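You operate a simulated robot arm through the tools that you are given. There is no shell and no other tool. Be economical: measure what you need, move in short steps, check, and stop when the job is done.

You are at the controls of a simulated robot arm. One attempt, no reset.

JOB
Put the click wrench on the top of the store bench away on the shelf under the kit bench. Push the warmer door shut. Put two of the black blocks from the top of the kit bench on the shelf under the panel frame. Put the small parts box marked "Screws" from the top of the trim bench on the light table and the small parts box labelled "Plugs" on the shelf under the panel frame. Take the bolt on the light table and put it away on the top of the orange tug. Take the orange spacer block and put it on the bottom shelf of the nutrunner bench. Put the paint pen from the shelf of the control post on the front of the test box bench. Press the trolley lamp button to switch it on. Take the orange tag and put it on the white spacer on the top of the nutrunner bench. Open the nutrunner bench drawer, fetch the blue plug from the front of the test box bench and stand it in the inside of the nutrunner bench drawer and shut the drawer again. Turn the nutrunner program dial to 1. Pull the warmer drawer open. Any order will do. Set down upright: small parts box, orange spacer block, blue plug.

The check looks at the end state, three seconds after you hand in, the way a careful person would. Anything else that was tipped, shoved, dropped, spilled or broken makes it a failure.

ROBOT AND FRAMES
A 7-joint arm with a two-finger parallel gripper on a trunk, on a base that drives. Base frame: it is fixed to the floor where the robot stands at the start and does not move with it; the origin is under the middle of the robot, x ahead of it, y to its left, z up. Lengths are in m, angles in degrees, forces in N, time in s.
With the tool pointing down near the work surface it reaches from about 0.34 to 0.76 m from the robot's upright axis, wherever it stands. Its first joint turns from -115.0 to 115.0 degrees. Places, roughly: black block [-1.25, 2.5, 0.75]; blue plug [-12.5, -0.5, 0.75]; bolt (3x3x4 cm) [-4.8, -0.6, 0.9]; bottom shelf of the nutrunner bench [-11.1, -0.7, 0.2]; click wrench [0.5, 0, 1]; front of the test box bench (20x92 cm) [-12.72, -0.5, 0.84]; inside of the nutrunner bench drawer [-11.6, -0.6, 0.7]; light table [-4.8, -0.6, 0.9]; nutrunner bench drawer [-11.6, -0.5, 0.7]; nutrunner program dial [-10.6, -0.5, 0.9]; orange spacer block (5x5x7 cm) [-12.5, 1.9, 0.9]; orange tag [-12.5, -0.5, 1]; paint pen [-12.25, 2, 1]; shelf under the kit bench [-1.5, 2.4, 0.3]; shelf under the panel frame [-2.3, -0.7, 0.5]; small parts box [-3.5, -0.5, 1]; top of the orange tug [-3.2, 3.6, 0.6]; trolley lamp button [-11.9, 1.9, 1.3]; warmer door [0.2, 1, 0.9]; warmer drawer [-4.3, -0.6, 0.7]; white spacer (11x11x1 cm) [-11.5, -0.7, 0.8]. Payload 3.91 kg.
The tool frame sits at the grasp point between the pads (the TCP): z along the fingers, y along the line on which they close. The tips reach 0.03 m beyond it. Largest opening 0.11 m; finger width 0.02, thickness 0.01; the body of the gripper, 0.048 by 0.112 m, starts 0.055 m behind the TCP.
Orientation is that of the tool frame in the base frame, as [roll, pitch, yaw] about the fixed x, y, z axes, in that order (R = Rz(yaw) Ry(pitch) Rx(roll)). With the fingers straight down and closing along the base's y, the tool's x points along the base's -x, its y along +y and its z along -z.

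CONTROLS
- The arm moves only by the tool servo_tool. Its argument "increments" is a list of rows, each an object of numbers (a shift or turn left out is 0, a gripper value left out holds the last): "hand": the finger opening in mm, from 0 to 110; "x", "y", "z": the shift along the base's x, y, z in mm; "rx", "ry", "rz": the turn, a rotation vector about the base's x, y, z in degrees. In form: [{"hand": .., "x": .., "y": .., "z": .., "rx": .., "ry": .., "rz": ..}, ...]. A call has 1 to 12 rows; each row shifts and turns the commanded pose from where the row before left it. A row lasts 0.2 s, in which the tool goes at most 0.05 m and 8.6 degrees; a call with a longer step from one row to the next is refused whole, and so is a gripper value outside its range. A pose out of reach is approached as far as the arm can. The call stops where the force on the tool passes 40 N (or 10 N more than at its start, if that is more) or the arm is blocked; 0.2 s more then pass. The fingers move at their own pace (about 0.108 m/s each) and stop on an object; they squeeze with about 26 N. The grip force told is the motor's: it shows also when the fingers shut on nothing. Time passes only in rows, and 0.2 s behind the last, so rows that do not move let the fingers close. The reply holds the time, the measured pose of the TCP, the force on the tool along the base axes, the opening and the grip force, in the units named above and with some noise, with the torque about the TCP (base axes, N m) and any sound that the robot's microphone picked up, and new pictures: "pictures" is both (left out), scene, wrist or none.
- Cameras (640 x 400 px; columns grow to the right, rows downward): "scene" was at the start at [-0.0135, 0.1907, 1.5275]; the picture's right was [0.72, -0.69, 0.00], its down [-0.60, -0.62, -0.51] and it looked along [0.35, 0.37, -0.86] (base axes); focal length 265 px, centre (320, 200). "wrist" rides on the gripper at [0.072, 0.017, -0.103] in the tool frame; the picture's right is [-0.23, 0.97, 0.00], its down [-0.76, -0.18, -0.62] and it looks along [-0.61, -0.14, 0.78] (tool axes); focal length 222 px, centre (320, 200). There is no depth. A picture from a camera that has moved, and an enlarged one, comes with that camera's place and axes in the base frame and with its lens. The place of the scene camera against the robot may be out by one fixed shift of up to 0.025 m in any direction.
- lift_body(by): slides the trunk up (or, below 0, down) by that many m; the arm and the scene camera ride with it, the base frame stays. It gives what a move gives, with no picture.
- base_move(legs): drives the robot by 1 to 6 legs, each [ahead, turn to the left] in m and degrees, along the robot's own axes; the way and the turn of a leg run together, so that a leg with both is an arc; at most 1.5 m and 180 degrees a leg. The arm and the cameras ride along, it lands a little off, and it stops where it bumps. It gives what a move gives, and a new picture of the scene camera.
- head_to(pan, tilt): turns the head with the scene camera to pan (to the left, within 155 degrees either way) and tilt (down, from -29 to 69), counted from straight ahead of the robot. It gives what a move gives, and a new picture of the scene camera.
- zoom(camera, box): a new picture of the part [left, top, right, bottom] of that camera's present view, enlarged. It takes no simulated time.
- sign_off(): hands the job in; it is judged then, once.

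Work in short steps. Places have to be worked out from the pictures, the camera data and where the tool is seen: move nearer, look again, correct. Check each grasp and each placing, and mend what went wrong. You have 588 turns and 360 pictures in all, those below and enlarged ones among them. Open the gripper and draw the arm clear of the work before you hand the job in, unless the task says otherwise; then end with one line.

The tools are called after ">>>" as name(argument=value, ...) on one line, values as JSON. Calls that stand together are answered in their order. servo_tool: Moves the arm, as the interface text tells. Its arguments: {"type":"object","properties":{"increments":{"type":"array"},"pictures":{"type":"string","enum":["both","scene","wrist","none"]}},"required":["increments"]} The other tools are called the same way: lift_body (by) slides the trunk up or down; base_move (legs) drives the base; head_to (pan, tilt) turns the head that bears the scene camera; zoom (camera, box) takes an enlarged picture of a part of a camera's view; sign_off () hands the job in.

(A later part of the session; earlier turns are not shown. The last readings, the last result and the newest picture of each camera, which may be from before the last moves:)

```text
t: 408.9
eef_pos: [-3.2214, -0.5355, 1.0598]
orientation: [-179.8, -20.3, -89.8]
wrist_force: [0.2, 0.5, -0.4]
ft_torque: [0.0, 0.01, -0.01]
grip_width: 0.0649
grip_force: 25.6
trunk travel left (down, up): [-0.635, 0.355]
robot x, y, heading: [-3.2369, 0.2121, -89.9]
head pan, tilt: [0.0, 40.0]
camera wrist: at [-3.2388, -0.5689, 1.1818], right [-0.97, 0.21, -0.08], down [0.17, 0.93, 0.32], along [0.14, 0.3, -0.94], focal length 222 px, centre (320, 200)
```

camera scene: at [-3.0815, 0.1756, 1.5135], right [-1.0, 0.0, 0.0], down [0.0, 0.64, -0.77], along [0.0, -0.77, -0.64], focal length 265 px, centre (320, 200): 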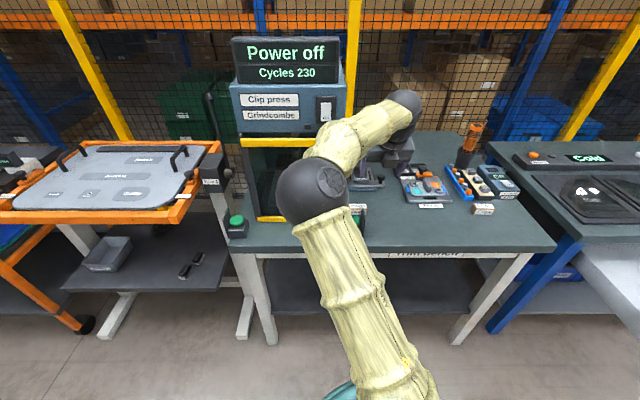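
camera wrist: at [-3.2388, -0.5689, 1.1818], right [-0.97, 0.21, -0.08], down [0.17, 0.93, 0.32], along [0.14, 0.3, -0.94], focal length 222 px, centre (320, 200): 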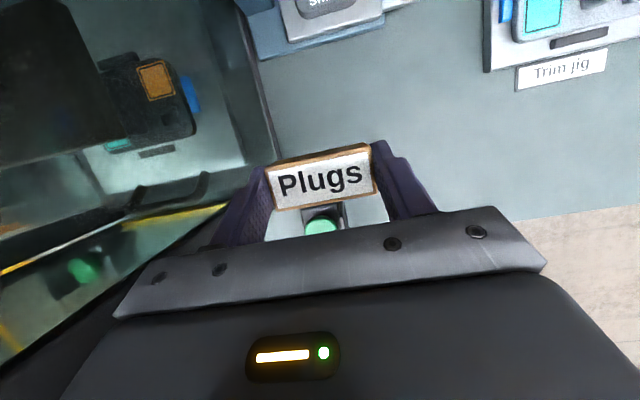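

Held cleanly, nothing displaced. I back off and drive to the panel frame.

>>> base_move(legs=[[-0.45, 0], [0, 90], [0.92, 0], [0, -90]])

>>> lift_body(by=-0.35)

>>> servo_tool(increments=[{"x": 0}])

```text
t: 428.2
eef_pos: [-2.3275, -0.1017, 1.0589]
orientation: [-179.8, -20.2, -91.3]
wrist_force: [0.9, 0.5, -0.3]
ft_torque: [0.03, -0.01, 0.03]
grip_width: 0.065
grip_force: 25.9
trunk travel left (down, up): [-0.635, 0.355]
robot x, y, heading: [-2.3219, 0.6467, -91.6]
head pan, tilt: [0.0, 40.0]
camera scene: at [-2.1683, 0.607, 1.5135], right [-1.0, 0.03, 0.0], down [0.02, 0.64, -0.77], along [-0.02, -0.77, -0.64], focal length 265 px, centre (320, 200)
```

scene: 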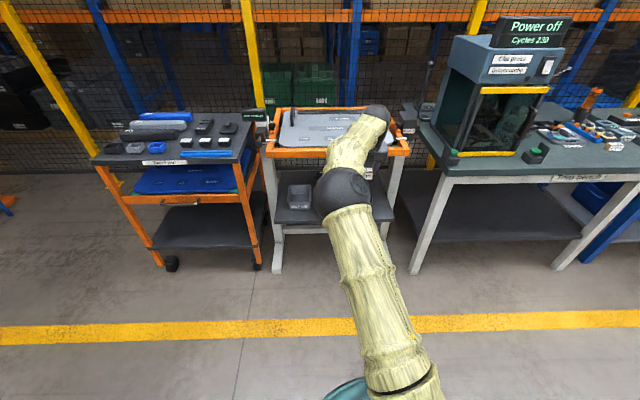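

```text
t: 431.7
eef_pos: [-2.3273, -0.1015, 0.7082]
orientation: [-179.8, -20.2, -91.3]
wrist_force: [0.6, 0.0, -0.9]
ft_torque: [-0.03, 0.0, -0.03]
grip_width: 0.0652
grip_force: 25.9
trunk travel left (down, up): [-0.285, 0.705]
robot x, y, heading: [-2.3186, 0.6465, -91.3]
head pan, tilt: [0.0, 40.0]
```

```text
t: 432.1
eef_pos: [-2.3274, -0.1014, 0.7077]
orientation: [-179.8, -20.2, -91.3]
wrist_force: [-0.2, 0.4, -1.4]
ft_torque: [-0.03, 0.02, -0.02]
grip_width: 0.0648
grip_force: 25.6
trunk travel left (down, up): [-0.285, 0.705]
robot x, y, heading: [-2.322, 0.6476, -91.6]
head pan, tilt: [0.0, 40.0]
camera scene: at [-2.1683, 0.6071, 1.1635], right [-1.0, 0.03, 0.0], down [0.02, 0.64, -0.77], along [-0.02, -0.77, -0.64], focal length 265 px, centre (320, 200)
camera wrist: at [-2.345, -0.1341, 0.831], right [-0.97, 0.23, -0.08], down [0.2, 0.93, 0.32], along [0.15, 0.3, -0.94], focal length 222 px, centre (320, 200)
```

scene: 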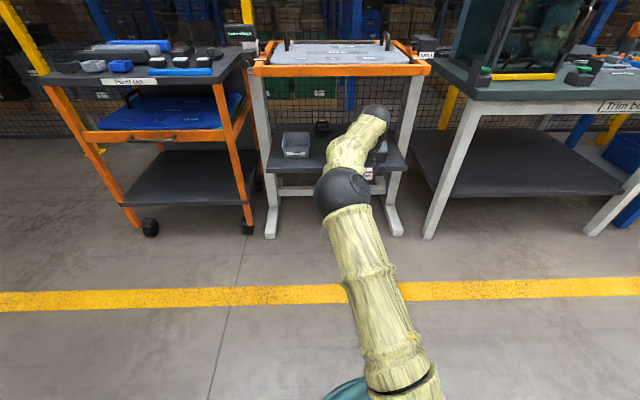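
wrist: 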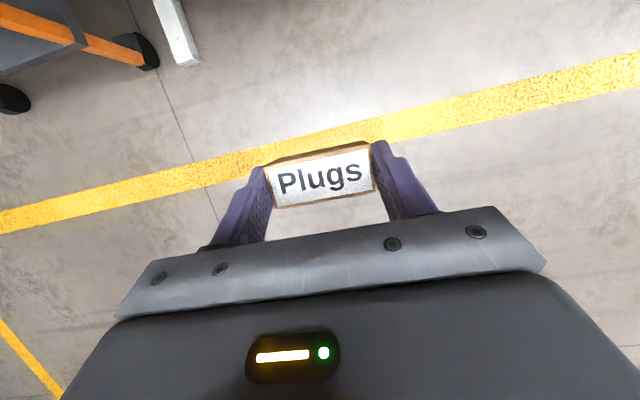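

I lower to z≈0.58 first so the wrist passes under the panel, then drive in 0.42 m.

>>> servo_tool(increments=[{"z": -40, "x": 10}, {"z": -40, "x": 10}, {"z": -42}], pictures="none")

>>> base_move(legs=[[0.32, 0]])

>>> servo_tool(increments=[{"x": 0}], pictures="wrist")

```text
t: 432.9
eef_pos: [-2.3077, -0.1006, 0.5871]
orientation: [-179.8, -20.3, -91.3]
wrist_force: [0.0, 1.0, -0.2]
ft_torque: [0.0, -0.02, 0.01]
grip_width: 0.0652
grip_force: 25.7
trunk travel left (down, up): [-0.285, 0.705]
robot x, y, heading: [-2.3225, 0.6469, -91.3]
head pan, tilt: [0.0, 40.0]
```

```text
t: 435.3
eef_pos: [-2.3165, -0.419, 0.588]
orientation: [-179.9, -20.2, -91.4]
wrist_force: [-0.2, 0.4, -0.4]
ft_torque: [0.03, 0.0, 0.01]
grip_width: 0.065
grip_force: 26.4
trunk travel left (down, up): [-0.285, 0.705]
robot x, y, heading: [-2.3292, 0.3301, -91.6]
head pan, tilt: [0.0, 40.0]
camera scene: at [-2.177, 0.2889, 1.1635], right [-1.0, 0.03, 0.0], down [0.02, 0.64, -0.77], along [-0.02, -0.77, -0.64], focal length 265 px, centre (320, 200)
```

scene: 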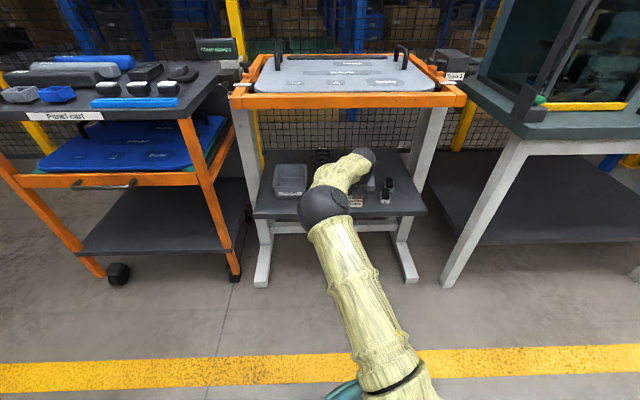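

```text
t: 435.7
eef_pos: [-2.3182, -0.4193, 0.5862]
orientation: [-179.8, -20.1, -91.4]
wrist_force: [-0.7, -0.3, -0.4]
ft_torque: [0.0, 0.0, 0.01]
grip_width: 0.0648
grip_force: 26.0
trunk travel left (down, up): [-0.285, 0.705]
robot x, y, heading: [-2.3326, 0.3312, -91.7]
head pan, tilt: [0.0, 40.0]
camera wrist: at [-2.3346, -0.4522, 0.7095], right [-0.97, 0.24, -0.08], down [0.2, 0.93, 0.32], along [0.15, 0.3, -0.94], focal length 222 px, centre (320, 200)
```

wrist: 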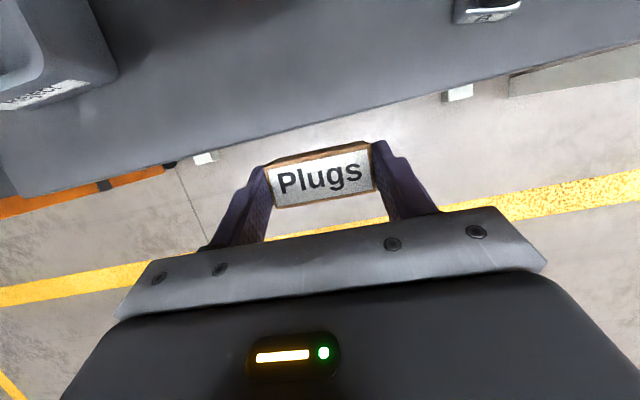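

The shelf edge is at y≈−0.453; I drive 0.12 m further.

>>> base_move(legs=[[0.12, 0]])

>>> servo_tool(increments=[{"z": -20}, {"z": -15}, {"z": -10}, {"z": 0}], pictures="wrist")

```text
t: 437.0
eef_pos: [-2.3204, -0.5395, 0.5868]
orientation: [-179.9, -20.2, -91.3]
wrist_force: [0.2, 1.0, -0.4]
ft_torque: [0.03, -0.02, 0.0]
grip_width: 0.0648
grip_force: 26.1
trunk travel left (down, up): [-0.285, 0.705]
robot x, y, heading: [-2.3328, 0.2088, -91.9]
head pan, tilt: [0.0, 40.0]
camera scene: at [-2.1804, 0.1687, 1.1635], right [-1.0, 0.03, 0.0], down [0.02, 0.64, -0.77], along [-0.02, -0.77, -0.64], focal length 265 px, centre (320, 200)
```

scene: 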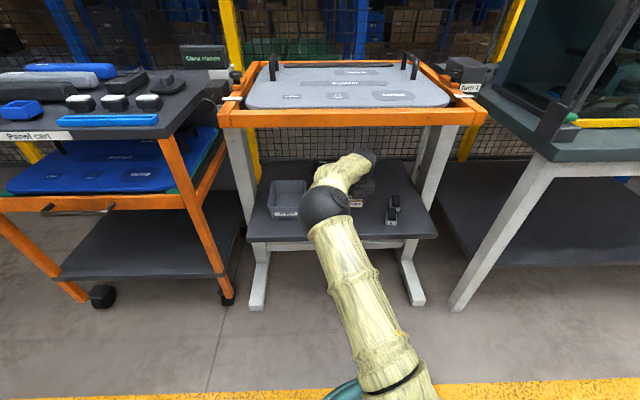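

```text
t: 438.0
eef_pos: [-2.3211, -0.5398, 0.5419]
orientation: [-179.8, -20.2, -91.5]
wrist_force: [0.3, -0.4, -0.9]
ft_torque: [0.0, -0.02, -0.03]
grip_width: 0.0649
grip_force: 25.6
trunk travel left (down, up): [-0.285, 0.705]
robot x, y, heading: [-2.332, 0.2066, -91.5]
head pan, tilt: [0.0, 40.0]
camera wrist: at [-2.3383, -0.5725, 0.6642], right [-0.97, 0.24, -0.08], down [0.2, 0.93, 0.32], along [0.15, 0.3, -0.94], focal length 222 px, centre (320, 200)
```

wrist: 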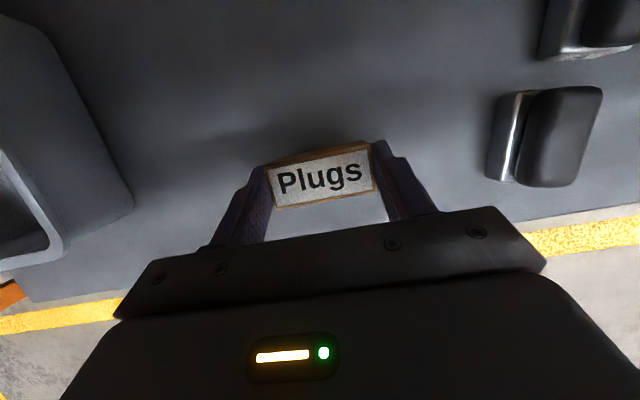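

Well inside between bin and blocks. Lowering to contact.

>>> servo_tool(increments=[{"z": -8}, {"z": -6}, {"z": 0}], pictures="none")

>>> servo_tool(increments=[{"z": -5}, {"z": 0}], pictures="none")

>>> servo_tool(increments=[{"z": -4}, {"z": 0}], pictures="none")

```text
t: 438.8
eef_pos: [-2.3208, -0.5394, 0.5294]
orientation: [-179.9, -20.2, -91.3]
wrist_force: [0.5, -1.0, 0.3]
ft_torque: [0.02, -0.02, -0.02]
grip_width: 0.0651
grip_force: 26.0
trunk travel left (down, up): [-0.285, 0.705]
robot x, y, heading: [-2.3334, 0.2069, -91.6]
head pan, tilt: [0.0, 40.0]
```

```text
t: 439.4
eef_pos: [-2.3203, -0.5393, 0.5244]
orientation: [-179.9, -20.2, -91.4]
wrist_force: [0.0, -0.4, -0.6]
ft_torque: [0.02, 0.02, 0.01]
grip_width: 0.0652
grip_force: 25.5
trunk travel left (down, up): [-0.285, 0.705]
robot x, y, heading: [-2.3359, 0.2098, -91.5]
head pan, tilt: [0.0, 40.0]
```

```text
t: 440.0
eef_pos: [-2.3203, -0.541, 0.5222]
orientation: [179.9, -20.3, -91.4]
wrist_force: [0.4, -0.3, 3.3]
ft_torque: [-0.01, 0.11, 0.02]
grip_width: 0.0653
grip_force: 25.9
trunk travel left (down, up): [-0.285, 0.705]
robot x, y, heading: [-2.331, 0.2095, -91.6]
head pan, tilt: [0.0, 40.0]
```

Contact. Open slightly, rise and check.

>>> servo_tool(increments=[{"hand": 82}, {"hand": 82}, {"z": 25}, {"z": 25}, {"z": 15}], pictures="wrist")

```text
t: 441.2
eef_pos: [-2.3197, -0.5392, 0.5851]
orientation: [-179.8, -20.2, -91.4]
wrist_force: [-0.8, -0.4, -0.1]
ft_torque: [-0.01, -0.02, 0.01]
grip_width: 0.082
grip_force: 0.0
trunk travel left (down, up): [-0.285, 0.705]
robot x, y, heading: [-2.3258, 0.2107, -91.8]
head pan, tilt: [0.0, 40.0]
camera wrist: at [-2.338, -0.5719, 0.7069], right [-0.97, 0.24, -0.08], down [0.2, 0.93, 0.32], along [0.15, 0.3, -0.94], focal length 222 px, centre (320, 200)
```

wrist: 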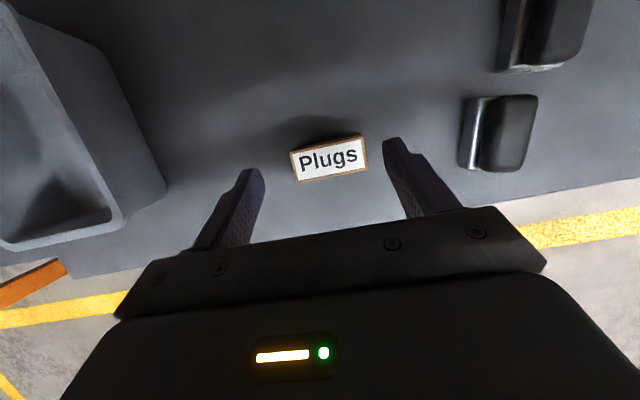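

Plugs is placed upright. I back out and head to the warmer door.

>>> base_move(legs=[[-0.5, 0], [0, 91], [1.2, 0]])

>>> lift_body(by=0.3)

>>> head_to(pan=0, tilt=25)

```text
t: 456.9
eef_pos: [-0.3582, 0.6741, 0.5838]
orientation: [-179.8, -20.2, -1.8]
wrist_force: [0.3, 0.0, 0.1]
ft_torque: [0.0, -0.02, -0.01]
grip_width: 0.082
grip_force: 0.1
trunk travel left (down, up): [-0.285, 0.705]
robot x, y, heading: [-1.107, 0.6702, -2.2]
head pan, tilt: [0.0, 40.0]
camera scene: at [-1.0767, 0.8089, 1.1635], right [-0.04, -1.0, 0.0], down [-0.64, 0.02, -0.77], along [0.77, -0.03, -0.64], focal length 265 px, centre (320, 200)
```

scene: 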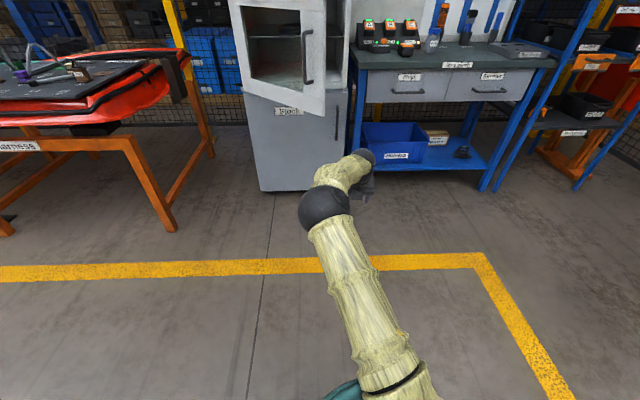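

```text
t: 459.9
eef_pos: [-0.3585, 0.6754, 0.8842]
orientation: [-179.8, -20.3, -1.7]
wrist_force: [0.1, 0.4, 0.9]
ft_torque: [0.02, -0.02, 0.03]
grip_width: 0.0819
grip_force: 0.0
trunk travel left (down, up): [-0.585, 0.405]
robot x, y, heading: [-1.106, 0.6669, -1.9]
head pan, tilt: [0.0, 40.0]
```

```text
t: 460.7
eef_pos: [-0.3587, 0.6762, 0.8841]
orientation: [-179.8, -20.2, -1.8]
wrist_force: [0.0, 0.4, 0.4]
ft_torque: [-0.01, -0.02, 0.0]
grip_width: 0.0819
grip_force: 0.0
trunk travel left (down, up): [-0.585, 0.405]
robot x, y, heading: [-1.1093, 0.6654, -2.2]
head pan, tilt: [0.0, 25.0]
camera scene: at [-1.0695, 0.8086, 1.4868], right [-0.04, -1.0, 0.0], down [-0.42, 0.01, -0.91], along [0.91, -0.03, -0.42], focal length 265 px, centre (320, 200)
```

scene: 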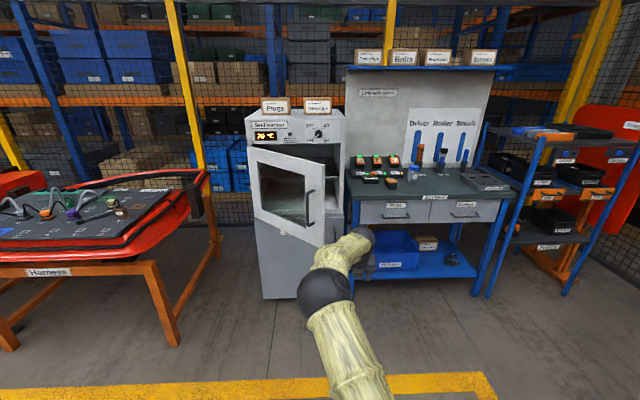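

From here I can see the door's outer face with the handle at its free right edge. I zoom.

>>> zoom(camera="scene", box=[230, 90, 390, 310])

```text
1.82 times, centred on (310, 200) of scene
camera zoom: at [-1.0695, 0.8086, 1.4868], right [-0.04, -1.0, 0.0], down [-0.42, 0.01, -0.91], along [0.91, -0.03, -0.42], focal length 482 px, centre (338, 200)
```

zoom: 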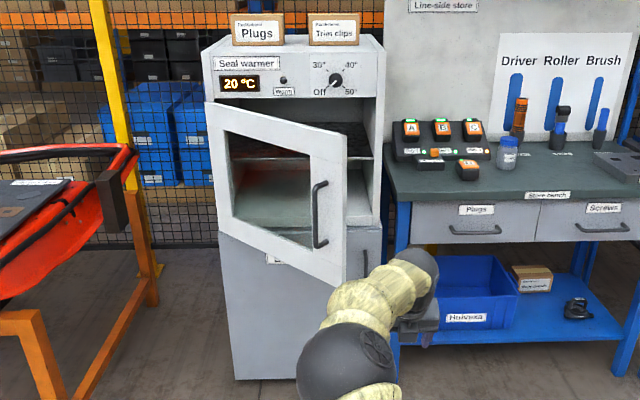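

The free edge is near (0.10, 0.75), hinge near (0.45, 1.15), door z 0.68–1.13. I'll push with closed fingers, tool horizontal, above the handle at z≈1.06. First level the tool and align.

>>> servo_tool(increments=[{"hand": 0, "ry": -7.8, "z": 18, "y": 14}, {"ry": -7.8, "z": 18, "y": 14}, {"ry": -7.8, "z": 18, "y": 14}, {"ry": -7.8, "z": 18, "y": 14}, {"ry": -7.8, "z": 18, "y": 14}, {"ry": -7.8, "z": 18, "y": 14}, {"ry": -7.8, "z": 18, "y": 14}, {"ry": -7.8, "z": 18, "y": 14}, {"ry": -7.4, "z": 32, "y": 14}], pictures="none")

>>> base_move(legs=[[0.3, 0]])

>>> servo_tool(increments=[{"x": 0}], pictures="wrist")

```text
t: 462.7
eef_pos: [-0.3587, 0.8007, 1.0624]
orientation: [-83.6, -88.2, -96.7]
wrist_force: [-0.5, -1.0, 0.4]
ft_torque: [0.0, 0.02, 0.03]
grip_width: 0.0
grip_force: 25.7
trunk travel left (down, up): [-0.585, 0.405]
robot x, y, heading: [-1.106, 0.6663, -2.0]
head pan, tilt: [0.0, 25.0]
```

```text
t: 465.0
eef_pos: [-0.0577, 0.7898, 1.0616]
orientation: [-89.3, -88.3, -91.1]
wrist_force: [-0.1, 0.1, -0.6]
ft_torque: [0.01, 0.03, -0.04]
grip_width: 0.0
grip_force: 26.2
trunk travel left (down, up): [-0.585, 0.405]
robot x, y, heading: [-0.8062, 0.6555, -1.9]
head pan, tilt: [0.0, 25.0]
camera scene: at [-0.7692, 0.798, 1.4868], right [-0.04, -1.0, 0.0], down [-0.42, 0.02, -0.91], along [0.91, -0.03, -0.42], focal length 265 px, centre (320, 200)
```

scene: 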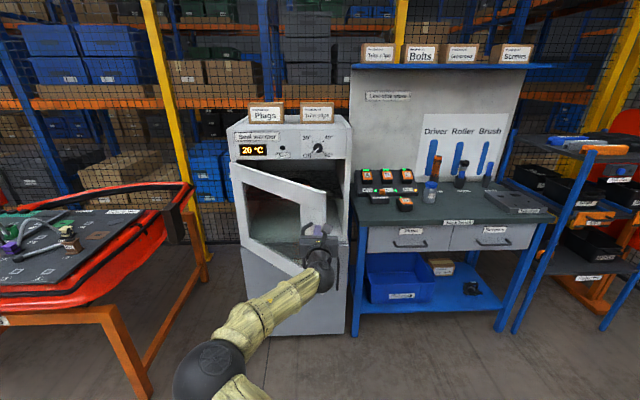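

```text
t: 465.4
eef_pos: [-0.0579, 0.7896, 1.0614]
orientation: [-88.2, -88.3, -92.3]
wrist_force: [0.3, 0.2, -0.9]
ft_torque: [-0.02, -0.02, -0.02]
grip_width: 0.0
grip_force: 26.1
trunk travel left (down, up): [-0.585, 0.405]
robot x, y, heading: [-0.8045, 0.6582, -2.3]
head pan, tilt: [0.0, 25.0]
camera wrist: at [-0.1615, 0.7706, 1.1334], right [-0.01, -0.97, -0.26], down [-0.62, 0.21, -0.76], along [0.78, 0.15, -0.6], focal length 222 px, centre (320, 200)
```

wrist: 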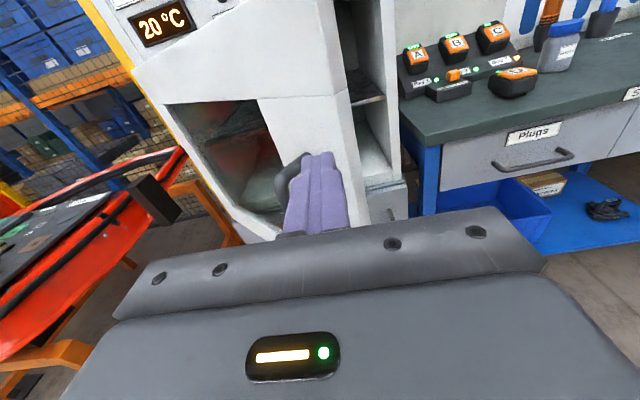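

The fingertip will meet the stile right of/above the handle. I retract the arm 170 mm, drive 0.3 m, then push with the arm.

>>> servo_tool(increments=[{"x": -43}, {"x": -43}, {"x": -43}, {"x": -41}], pictures="none")

>>> base_move(legs=[[0.3, 0]])

>>> servo_tool(increments=[{"x": 0}], pictures="wrist")

```text
t: 466.4
eef_pos: [-0.2288, 0.7912, 1.0617]
orientation: [-87.7, -88.2, -92.8]
wrist_force: [0.2, -1.0, 0.7]
ft_torque: [0.01, 0.02, 0.02]
grip_width: 0.0003
grip_force: 26.1
trunk travel left (down, up): [-0.585, 0.405]
robot x, y, heading: [-0.8065, 0.6585, -2.0]
head pan, tilt: [0.0, 25.0]
```

```text
t: 468.7
eef_pos: [0.0722, 0.7826, 1.0609]
orientation: [-89.1, -88.2, -91.1]
wrist_force: [0.3, -0.3, -0.2]
ft_torque: [-0.02, 0.01, 0.0]
grip_width: 0.0
grip_force: 26.1
trunk travel left (down, up): [-0.585, 0.405]
robot x, y, heading: [-0.5085, 0.6495, -1.9]
head pan, tilt: [0.0, 25.0]
camera scene: at [-0.4697, 0.7879, 1.4868], right [-0.03, -1.0, 0.0], down [-0.42, 0.01, -0.91], along [0.91, -0.03, -0.42], focal length 265 px, centre (320, 200)
```

scene: 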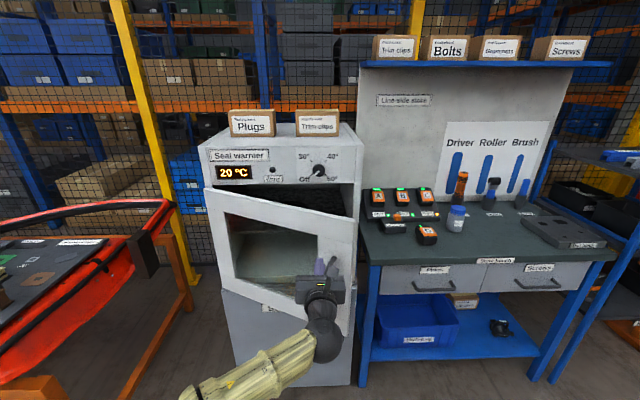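

```text
t: 469.1
eef_pos: [0.0719, 0.7818, 1.0621]
orientation: [-88.6, -88.3, -91.6]
wrist_force: [-1.0, -0.3, -1.2]
ft_torque: [0.01, 0.01, 0.01]
grip_width: 0.0
grip_force: 25.9
trunk travel left (down, up): [-0.585, 0.405]
robot x, y, heading: [-0.5085, 0.6461, -1.8]
head pan, tilt: [0.0, 25.0]
camera wrist: at [-0.0319, 0.7633, 1.1335], right [0.0, -0.97, -0.26], down [-0.62, 0.2, -0.76], along [0.78, 0.16, -0.6], focal length 222 px, centre (320, 200)
```

wrist: 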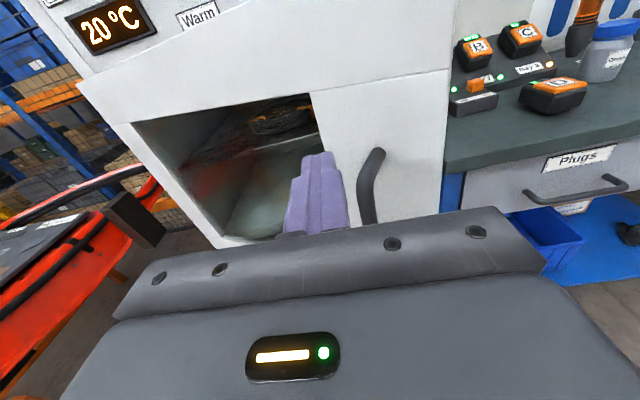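

The tip is heading at the window edge; I shift 50 mm right and 25 mm up to hit the solid corner above the handle, then push.

>>> servo_tool(increments=[{"y": -25, "z": 12}, {"y": -25, "z": 13}, {"x": 25}, {"x": 25}, {"x": 25}], pictures="wrist")

```text
t: 470.3
eef_pos: [0.147, 0.7327, 1.0858]
orientation: [-89.3, -88.4, -91.0]
wrist_force: [-0.7, 0.2, 0.0]
ft_torque: [-0.01, 0.0, -0.01]
grip_width: 0.0
grip_force: 26.4
trunk travel left (down, up): [-0.585, 0.405]
robot x, y, heading: [-0.5088, 0.6468, -1.6]
head pan, tilt: [0.0, 25.0]
camera wrist: at [0.0444, 0.7133, 1.1581], right [0.0, -0.97, -0.26], down [-0.62, 0.2, -0.76], along [0.78, 0.16, -0.6], focal length 222 px, centre (320, 200)
```

wrist: 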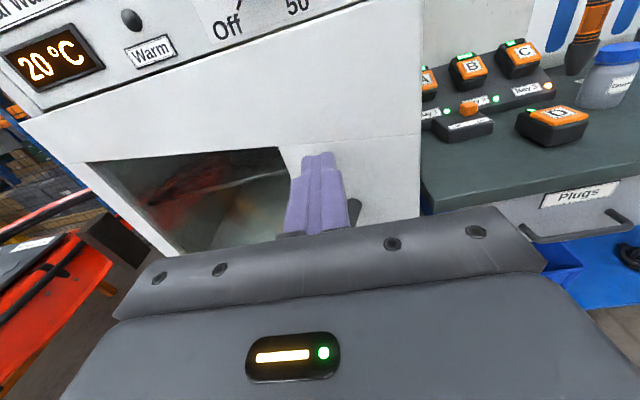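

Now aimed at the solid frame. Push on.

>>> servo_tool(increments=[{"x": 25}, {"x": 25}, {"x": 25}, {"x": 25}, {"x": 25}], pictures="wrist")

```text
t: 471.5
eef_pos: [0.2728, 0.7328, 1.0859]
orientation: [-89.9, -88.4, -90.5]
wrist_force: [-0.7, 0.3, 0.2]
ft_torque: [-0.01, 0.0, 0.0]
grip_width: 0.0
grip_force: 26.1
trunk travel left (down, up): [-0.585, 0.405]
robot x, y, heading: [-0.5063, 0.6467, -1.6]
head pan, tilt: [0.0, 25.0]
camera wrist: at [0.1692, 0.7132, 1.1577], right [0.0, -0.97, -0.26], down [-0.62, 0.2, -0.76], along [0.78, 0.16, -0.6], focal length 222 px, centre (320, 200)
```

wrist: 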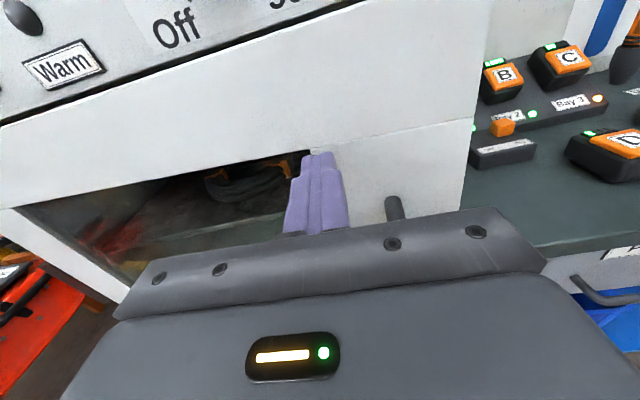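

Little force so far. I shift 20 mm right and keep pushing.

>>> servo_tool(increments=[{"y": -20, "z": 8}, {"x": 20}, {"x": 20}, {"x": 20}, {"x": 20}])

```text
t: 472.6
eef_pos: [0.3369, 0.7127, 1.0955]
orientation: [-90.3, -88.3, -90.1]
wrist_force: [-19.4, -0.4, 1.4]
ft_torque: [0.04, 0.0, 0.14]
grip_width: 0.0
grip_force: 26.3
trunk travel left (down, up): [-0.585, 0.405]
robot x, y, heading: [-0.5054, 0.6466, -1.9]
head pan, tilt: [0.0, 25.0]
stopped in row 5: the force on the tool passed its limit at 58 N (the readings are from after the stop); the commanded pose is now the measured one
camera scene: at [-0.4741, 0.7881, 1.487], right [-0.03, -1.0, 0.0], down [-0.42, 0.01, -0.91], along [0.91, -0.03, -0.42], focal length 265 px, centre (320, 200)
camera wrist: at [0.2337, 0.693, 1.1674], right [-0.01, -0.97, -0.26], down [-0.62, 0.2, -0.76], along [0.78, 0.15, -0.6], focal length 222 px, centre (320, 200)
```

scene: 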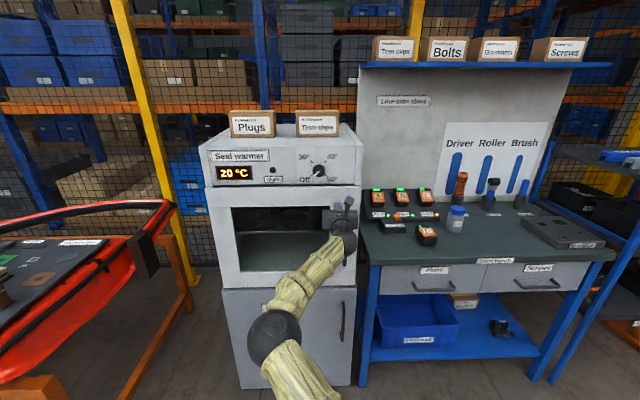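
wrist: 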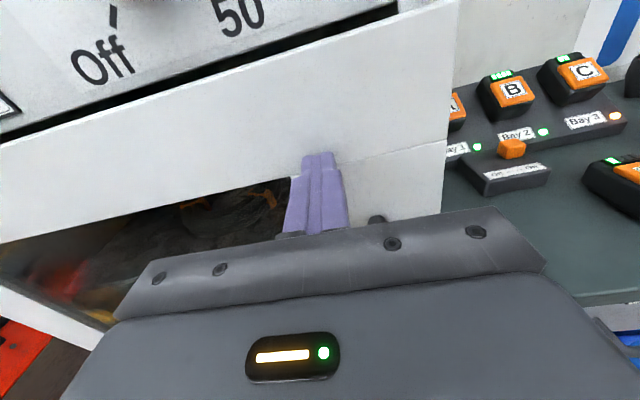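

The door looks closed against the stop. I draw back and zoom to check.

>>> servo_tool(increments=[{"x": -20}, {"x": -40}, {"x": -40}, {"x": -40}], pictures="none")

>>> base_move(legs=[[-0.4, 0]])

>>> zoom(camera="scene", box=[220, 100, 380, 310])

```text
t: 473.6
eef_pos: [0.2004, 0.712, 1.093]
orientation: [-98.1, -88.4, -82.3]
wrist_force: [0.6, 0.2, -0.4]
ft_torque: [-0.01, -0.03, 0.01]
grip_width: 0.0002
grip_force: 26.3
trunk travel left (down, up): [-0.585, 0.405]
robot x, y, heading: [-0.5111, 0.6461, -1.8]
head pan, tilt: [0.0, 25.0]
```

```text
t: 476.5
eef_pos: [-0.1995, 0.7252, 1.0937]
orientation: [-98.3, -88.3, -82.0]
wrist_force: [0.5, 0.0, 0.0]
ft_torque: [-0.03, -0.01, -0.03]
grip_width: 0.0
grip_force: 26.1
trunk travel left (down, up): [-0.585, 0.405]
robot x, y, heading: [-0.9052, 0.6579, -1.8]
head pan, tilt: [0.0, 25.0]
camera scene: at [-0.8709, 0.8006, 1.4869], right [-0.03, -1.0, 0.0], down [-0.42, 0.01, -0.91], along [0.91, -0.03, -0.42], focal length 265 px, centre (320, 200)
```

scene: 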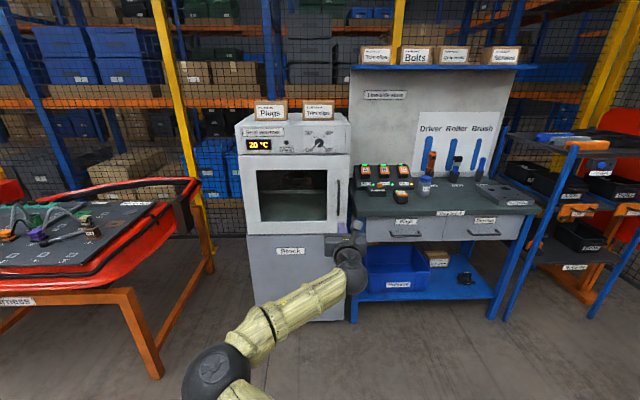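

```text
1.90 times, centred on (300, 205) of scene
camera zoom: at [-0.8709, 0.8006, 1.4869], right [-0.03, -1.0, 0.0], down [-0.42, 0.01, -0.91], along [0.91, -0.03, -0.42], focal length 505 px, centre (358, 190)
```

zoom: 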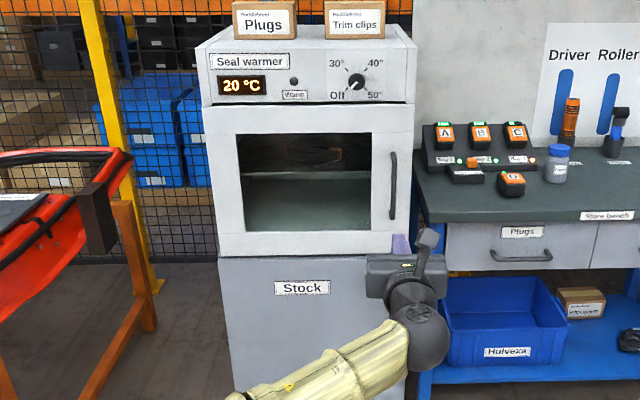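

The warmer door is flush shut. Now the long drive to the far area; I turn around and look down the aisle.

>>> base_move(legs=[[0, 180]])

>>> head_to(pan=0, tilt=12)

```text
t: 487.7
eef_pos: [-1.6159, 0.598, 1.092]
orientation: [-98.6, -88.3, 97.9]
wrist_force: [0.1, -0.2, -0.3]
ft_torque: [0.01, -0.05, -0.03]
grip_width: 0.0002
grip_force: 25.8
trunk travel left (down, up): [-0.585, 0.405]
robot x, y, heading: [-0.9068, 0.6584, 177.9]
head pan, tilt: [0.0, 25.0]
camera scene: at [-0.9461, 0.498, 1.4868], right [0.04, 1.0, 0.0], down [0.42, -0.02, -0.91], along [-0.91, 0.03, -0.42], focal length 265 px, centre (320, 200)
```

scene: 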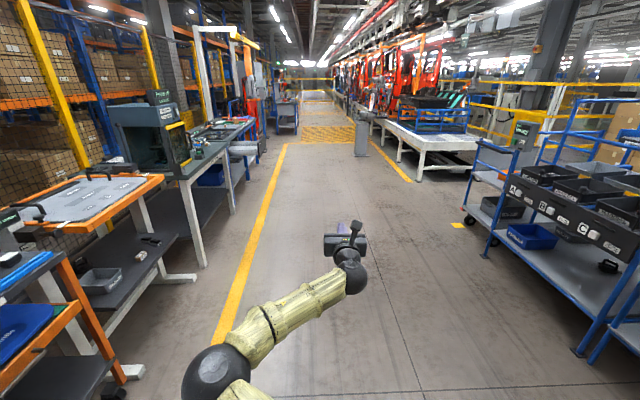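

```text
t: 488.4
eef_pos: [-1.6152, 0.5985, 1.0925]
orientation: [-98.4, -88.4, 97.8]
wrist_force: [0.4, 0.2, -0.1]
ft_torque: [-0.04, 0.0, -0.01]
grip_width: 0.0
grip_force: 26.0
trunk travel left (down, up): [-0.585, 0.405]
robot x, y, heading: [-0.9095, 0.6571, 178.2]
head pan, tilt: [0.0, 12.0]
camera scene: at [-0.9472, 0.4981, 1.5079], right [0.04, 1.0, 0.0], down [0.21, -0.01, -0.98], along [-0.98, 0.04, -0.21], focal length 265 px, centre (320, 200)
```

scene: 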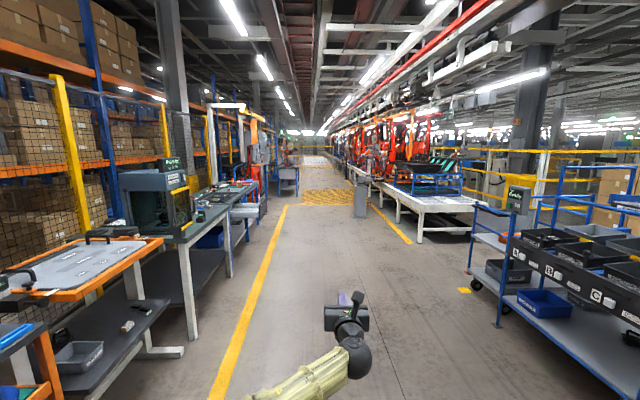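

The aisle at y≈0.7 is free (a post stands at about (−6.3, 1.55)). I drive 7.5 m along it.

>>> base_move(legs=[[1.5, 0.3], [1.5, 0.3], [1.5, 0.3], [1.5, 0], [1.5, 0]])

```text
t: 530.4
eef_pos: [-9.1008, 0.9149, 1.0922]
orientation: [-98.6, -88.2, 97.8]
wrist_force: [0.9, -0.3, -0.3]
ft_torque: [-0.02, 0.02, 0.03]
grip_width: 0.0
grip_force: 26.1
trunk travel left (down, up): [-0.585, 0.405]
robot x, y, heading: [-8.3935, 0.9759, 177.8]
head pan, tilt: [0.0, 12.0]
camera scene: at [-8.4337, 0.8123, 1.508], right [0.04, 1.0, 0.0], down [0.21, -0.01, -0.98], along [-0.98, 0.04, -0.21], focal length 265 px, centre (320, 200)
```

scene: 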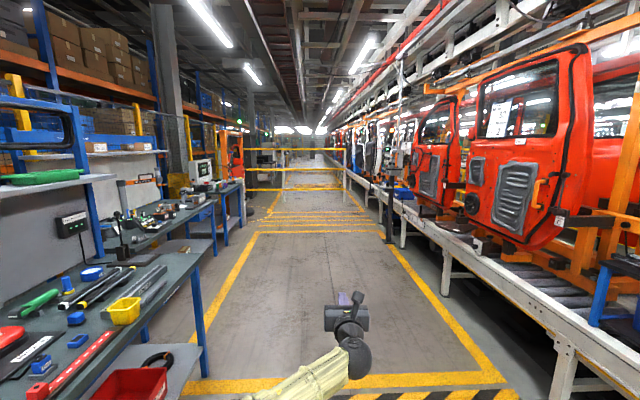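

Clear ahead. I drive on to x≈−11 and look left at the nutrunner bench.

>>> base_move(legs=[[1.3, 3], [1.3, 0], [0, 90]])

>>> head_to(pan=0, tilt=30)

```text
t: 550.8
eef_pos: [-10.8907, 0.2809, 1.0928]
orientation: [-98.6, -88.3, -168.9]
wrist_force: [-0.8, -0.2, 0.6]
ft_torque: [0.03, -0.01, -0.04]
grip_width: 0.0001
grip_force: 26.2
trunk travel left (down, up): [-0.585, 0.405]
robot x, y, heading: [-10.9952, 0.9773, -89.1]
head pan, tilt: [0.0, 12.0]
camera scene: at [-10.8404, 0.943, 1.508], right [-1.0, -0.02, 0.0], down [0.0, 0.21, -0.98], along [0.02, -0.98, -0.21], focal length 265 px, centre (320, 200)
```

scene: 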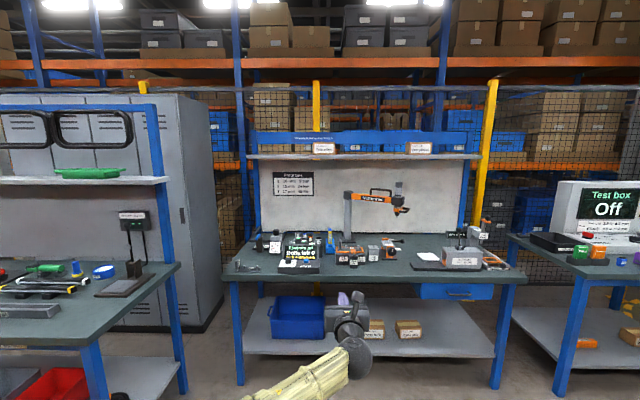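

```text
t: 551.6
eef_pos: [-10.8906, 0.2801, 1.0932]
orientation: [-98.3, -88.4, -169.0]
wrist_force: [-0.7, 0.8, 0.3]
ft_torque: [-0.01, -0.03, 0.0]
grip_width: 0.0001
grip_force: 25.9
trunk travel left (down, up): [-0.585, 0.405]
robot x, y, heading: [-10.9954, 0.9836, -88.7]
head pan, tilt: [0.0, 30.0]
camera scene: at [-10.8405, 0.9457, 1.4789], right [-1.0, -0.02, 0.0], down [-0.01, 0.5, -0.87], along [0.02, -0.87, -0.5], focal length 265 px, centre (320, 200)
```

scene: 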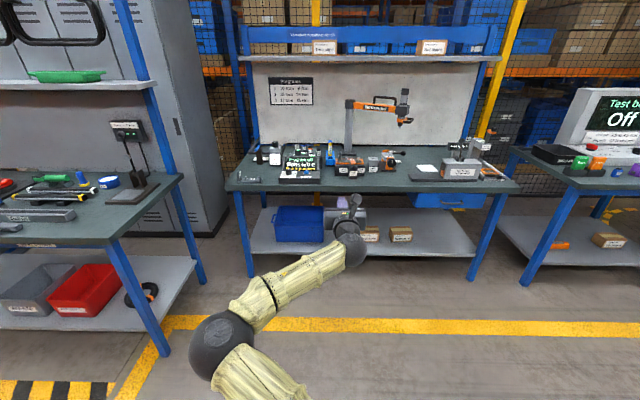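

>>> zoom(camera="scene", box=[220, 60, 530, 260])

>>> zoom(camera="scene", box=[500, 80, 640, 200])

```text
2.00 times, centred on (375, 160) of scene
camera zoom: at [-10.8405, 0.9457, 1.4789], right [-1.0, -0.02, 0.0], down [-0.01, 0.5, -0.87], along [0.02, -0.87, -0.5], focal length 530 px, centre (210, 280)
```

zoom: 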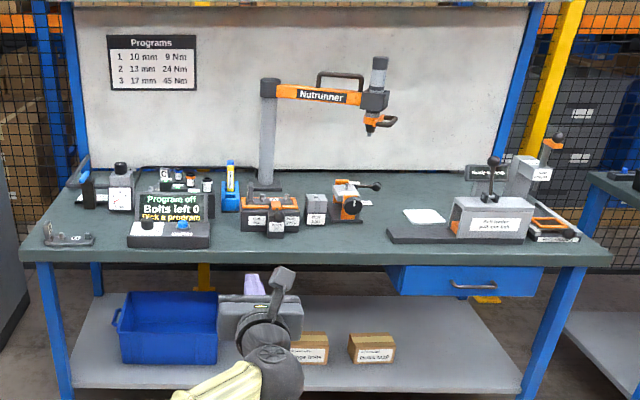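

```text
3.33 times, centred on (570, 140) of scene
camera zoom: at [-10.8405, 0.9457, 1.4789], right [-1.0, -0.02, 0.0], down [-0.01, 0.5, -0.87], along [0.02, -0.87, -0.5], focal length 884 px, centre (-513, 400)
```

zoom: 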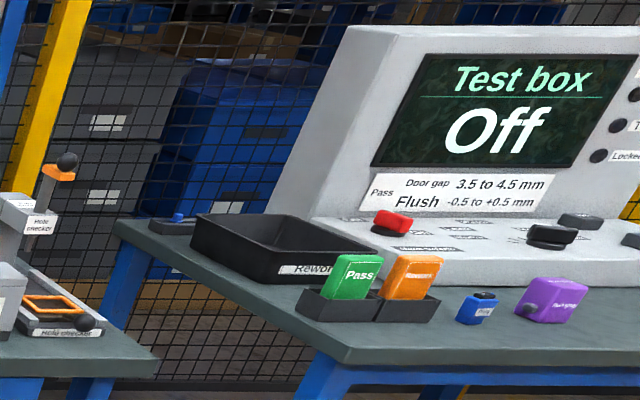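

I see the nutrunner console (program display) at left, white spacer right-centre, drawer under the right end; the test box bench holds tags and a blue plug. First the dial: I shift to x≈−10.65 and move nearer.

>>> base_move(legs=[[0, 90], [0.38, 0], [0, -90], [0.25, 0]])

>>> servo_tool(increments=[{"rx": 8}, {"rx": 8}, {"rx": 8}, {"rx": 8}, {"rx": 8}])

```text
t: 567.1
eef_pos: [-10.506, 0.0354, 1.0918]
orientation: [-99.0, -88.4, -168.5]
wrist_force: [0.0, 0.3, -0.3]
ft_torque: [-0.02, -0.01, -0.03]
grip_width: 0.0
grip_force: 26.1
trunk travel left (down, up): [-0.585, 0.405]
robot x, y, heading: [-10.6072, 0.7364, -88.7]
head pan, tilt: [0.0, 30.0]
camera scene: at [-10.4546, 0.7004, 1.4789], right [-1.0, -0.02, 0.0], down [-0.01, 0.5, -0.87], along [0.02, -0.87, -0.5], focal length 265 px, centre (320, 200)
```

scene: 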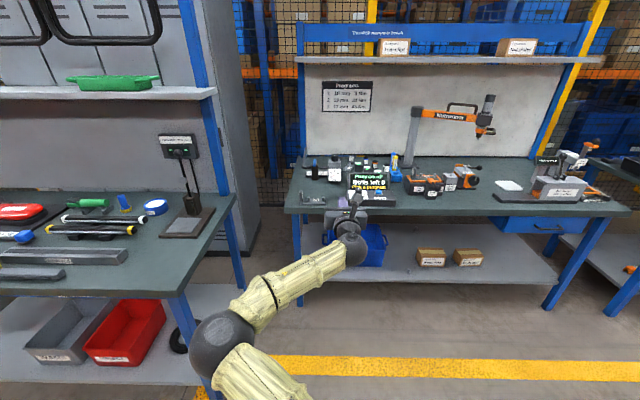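

```text
t: 568.3
eef_pos: [-10.5065, 0.0356, 1.093]
orientation: [-175.4, -49.6, -92.7]
wrist_force: [-0.2, 0.3, 0.0]
ft_torque: [-0.01, 0.03, 0.01]
grip_width: 0.0
grip_force: 25.7
trunk travel left (down, up): [-0.585, 0.405]
robot x, y, heading: [-10.6086, 0.7361, -88.8]
head pan, tilt: [0.0, 30.0]
camera scene: at [-10.4548, 0.7005, 1.4789], right [-1.0, -0.02, 0.0], down [-0.01, 0.5, -0.87], along [0.02, -0.87, -0.5], focal length 265 px, centre (320, 200)
camera wrist: at [-10.5302, 0.066, 1.2141], right [-0.97, 0.13, -0.22], down [0.17, 0.97, -0.17], along [0.19, -0.2, -0.96], focal length 222 px, centre (320, 200)
```

scene: 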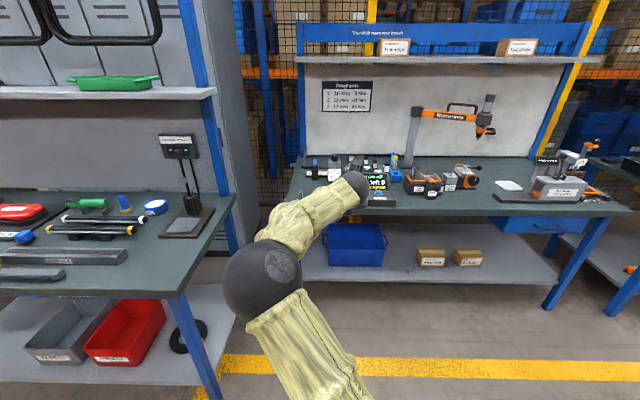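
wrist: 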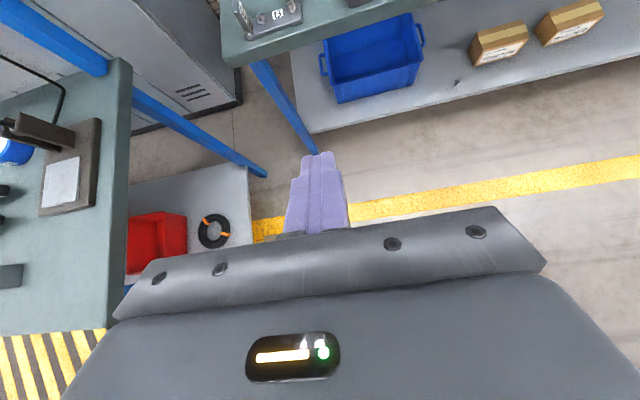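

I zoom on the console.

>>> zoom(camera="scene", box=[300, 140, 440, 220])

```text
4.57 times, centred on (370, 180) of scene
camera zoom: at [-10.4548, 0.7005, 1.4789], right [-1.0, -0.02, 0.0], down [-0.01, 0.5, -0.87], along [0.02, -0.87, -0.5], focal length 1212 px, centre (91, 291)
```

zoom: 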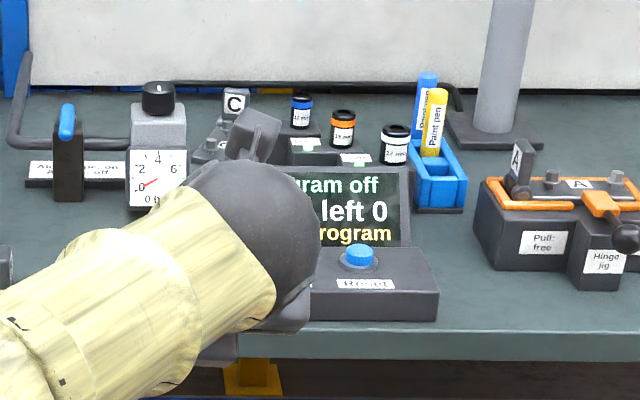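

I raise and move the tool over the console to look down with the wrist camera.

>>> servo_tool(increments=[{"x": -15, "y": -30, "z": 25}, {"x": -15, "y": -35, "z": 25}, {"x": -15, "y": -40, "z": 20}, {"x": -15, "y": -40}, {"x": -15, "y": -30}], pictures="wrist")

```text
t: 569.5
eef_pos: [-10.5702, -0.1133, 1.1579]
orientation: [-175.5, -49.5, -92.5]
wrist_force: [-0.3, 0.0, 0.0]
ft_torque: [0.01, 0.01, 0.02]
grip_width: 0.0
grip_force: 26.3
out of reach, approached as far as the arm can: row 5
trunk travel left (down, up): [-0.585, 0.405]
robot x, y, heading: [-10.6081, 0.7379, -88.9]
head pan, tilt: [0.0, 30.0]
camera wrist: at [-10.5935, -0.0833, 1.2795], right [-0.97, 0.13, -0.22], down [0.17, 0.97, -0.17], along [0.19, -0.2, -0.96], focal length 222 px, centre (320, 200)
```

wrist: 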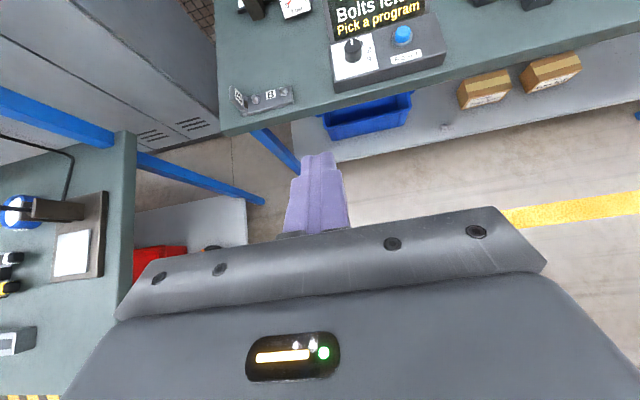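

The dial is at about (−10.62, −0.42). I retract a bit, drive 0.38 m closer, and look.

>>> servo_tool(increments=[{"y": 40}, {"y": 40}, {"y": 40}, {"y": 30}], pictures="none")

>>> base_move(legs=[[0.38, 0]])

>>> servo_tool(increments=[{"x": -10}], pictures="wrist")

>>> zoom(camera="wrist", box=[280, 20, 420, 120])

```text
t: 570.5
eef_pos: [-10.5712, 0.0371, 1.1588]
orientation: [-175.6, -49.7, -92.3]
wrist_force: [-0.6, 0.0, 0.5]
ft_torque: [-0.01, 0.02, 0.0]
grip_width: 0.0
grip_force: 26.0
trunk travel left (down, up): [-0.585, 0.405]
robot x, y, heading: [-10.6062, 0.7365, -88.8]
head pan, tilt: [0.0, 30.0]
```

```text
t: 573.2
eef_pos: [-10.5613, -0.3454, 1.1599]
orientation: [-175.4, -49.7, -92.5]
wrist_force: [0.0, 0.0, -0.5]
ft_torque: [-0.02, -0.02, -0.06]
grip_width: 0.0
grip_force: 25.8
trunk travel left (down, up): [-0.585, 0.405]
robot x, y, heading: [-10.5965, 0.3552, -88.5]
head pan, tilt: [0.0, 30.0]
camera scene: at [-10.4463, 0.3201, 1.4789], right [-1.0, -0.02, 0.0], down [-0.01, 0.5, -0.87], along [0.02, -0.87, -0.5], focal length 265 px, centre (320, 200)
```

scene: 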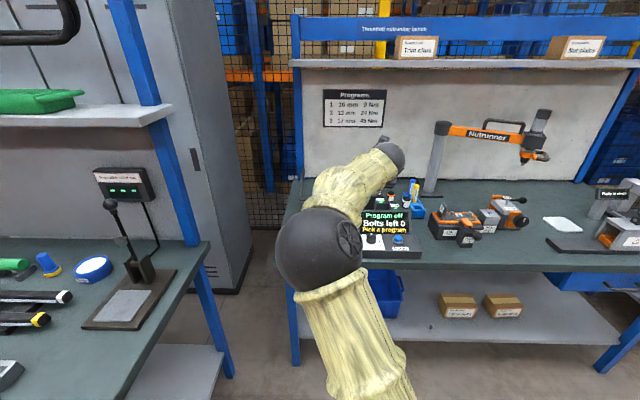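

```text
t: 573.6
eef_pos: [-10.5715, -0.3444, 1.1591]
orientation: [-175.5, -49.6, -92.5]
wrist_force: [-1.1, 0.3, 0.4]
ft_torque: [0.01, -0.01, 0.03]
grip_width: 0.0002
grip_force: 26.2
trunk travel left (down, up): [-0.585, 0.405]
robot x, y, heading: [-10.6038, 0.3581, -88.8]
head pan, tilt: [0.0, 30.0]
camera wrist: at [-10.5949, -0.3138, 1.2795], right [-0.97, 0.13, -0.22], down [0.17, 0.97, -0.17], along [0.19, -0.2, -0.96], focal length 222 px, centre (320, 200)
```

wrist: 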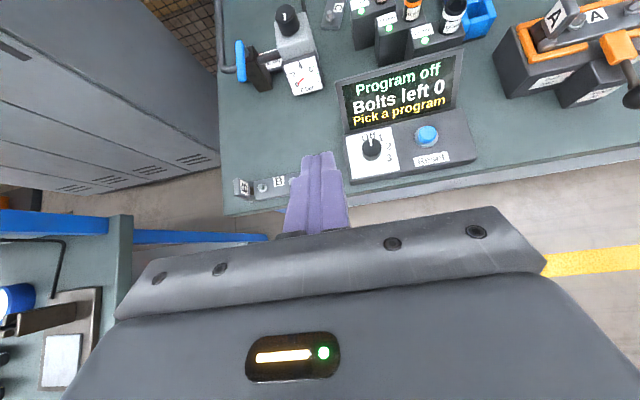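

```text
4.00 times, centred on (350, 70) of wrist
camera zoom: at [-10.5949, -0.3138, 1.2795], right [-0.97, 0.13, -0.22], down [0.17, 0.97, -0.17], along [0.19, -0.2, -0.96], focal length 888 px, centre (200, 720)
```

zoom: 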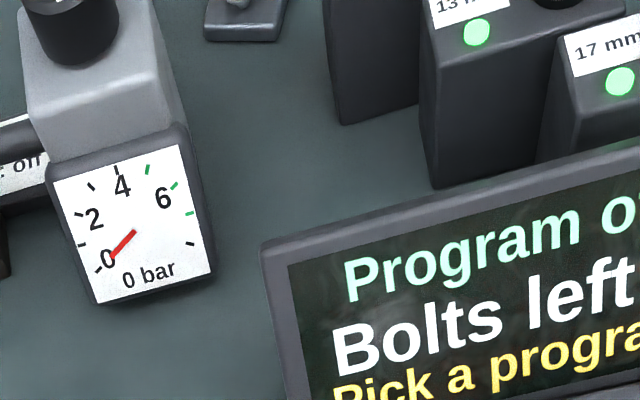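

I zoom on the dial itself.

>>> zoom(camera="wrist", box=[330, 115, 450, 190])

```text
5.33 times, centred on (390, 152) of wrist
camera zoom: at [-10.5949, -0.3138, 1.2795], right [-0.97, 0.13, -0.22], down [0.17, 0.97, -0.17], along [0.19, -0.2, -0.96], focal length 1185 px, centre (-53, 453)
```

zoom: 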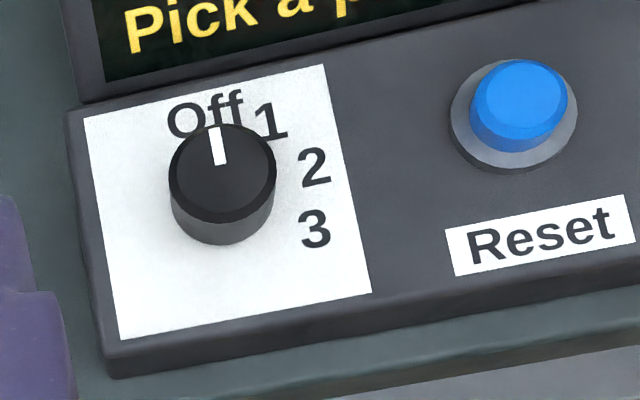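

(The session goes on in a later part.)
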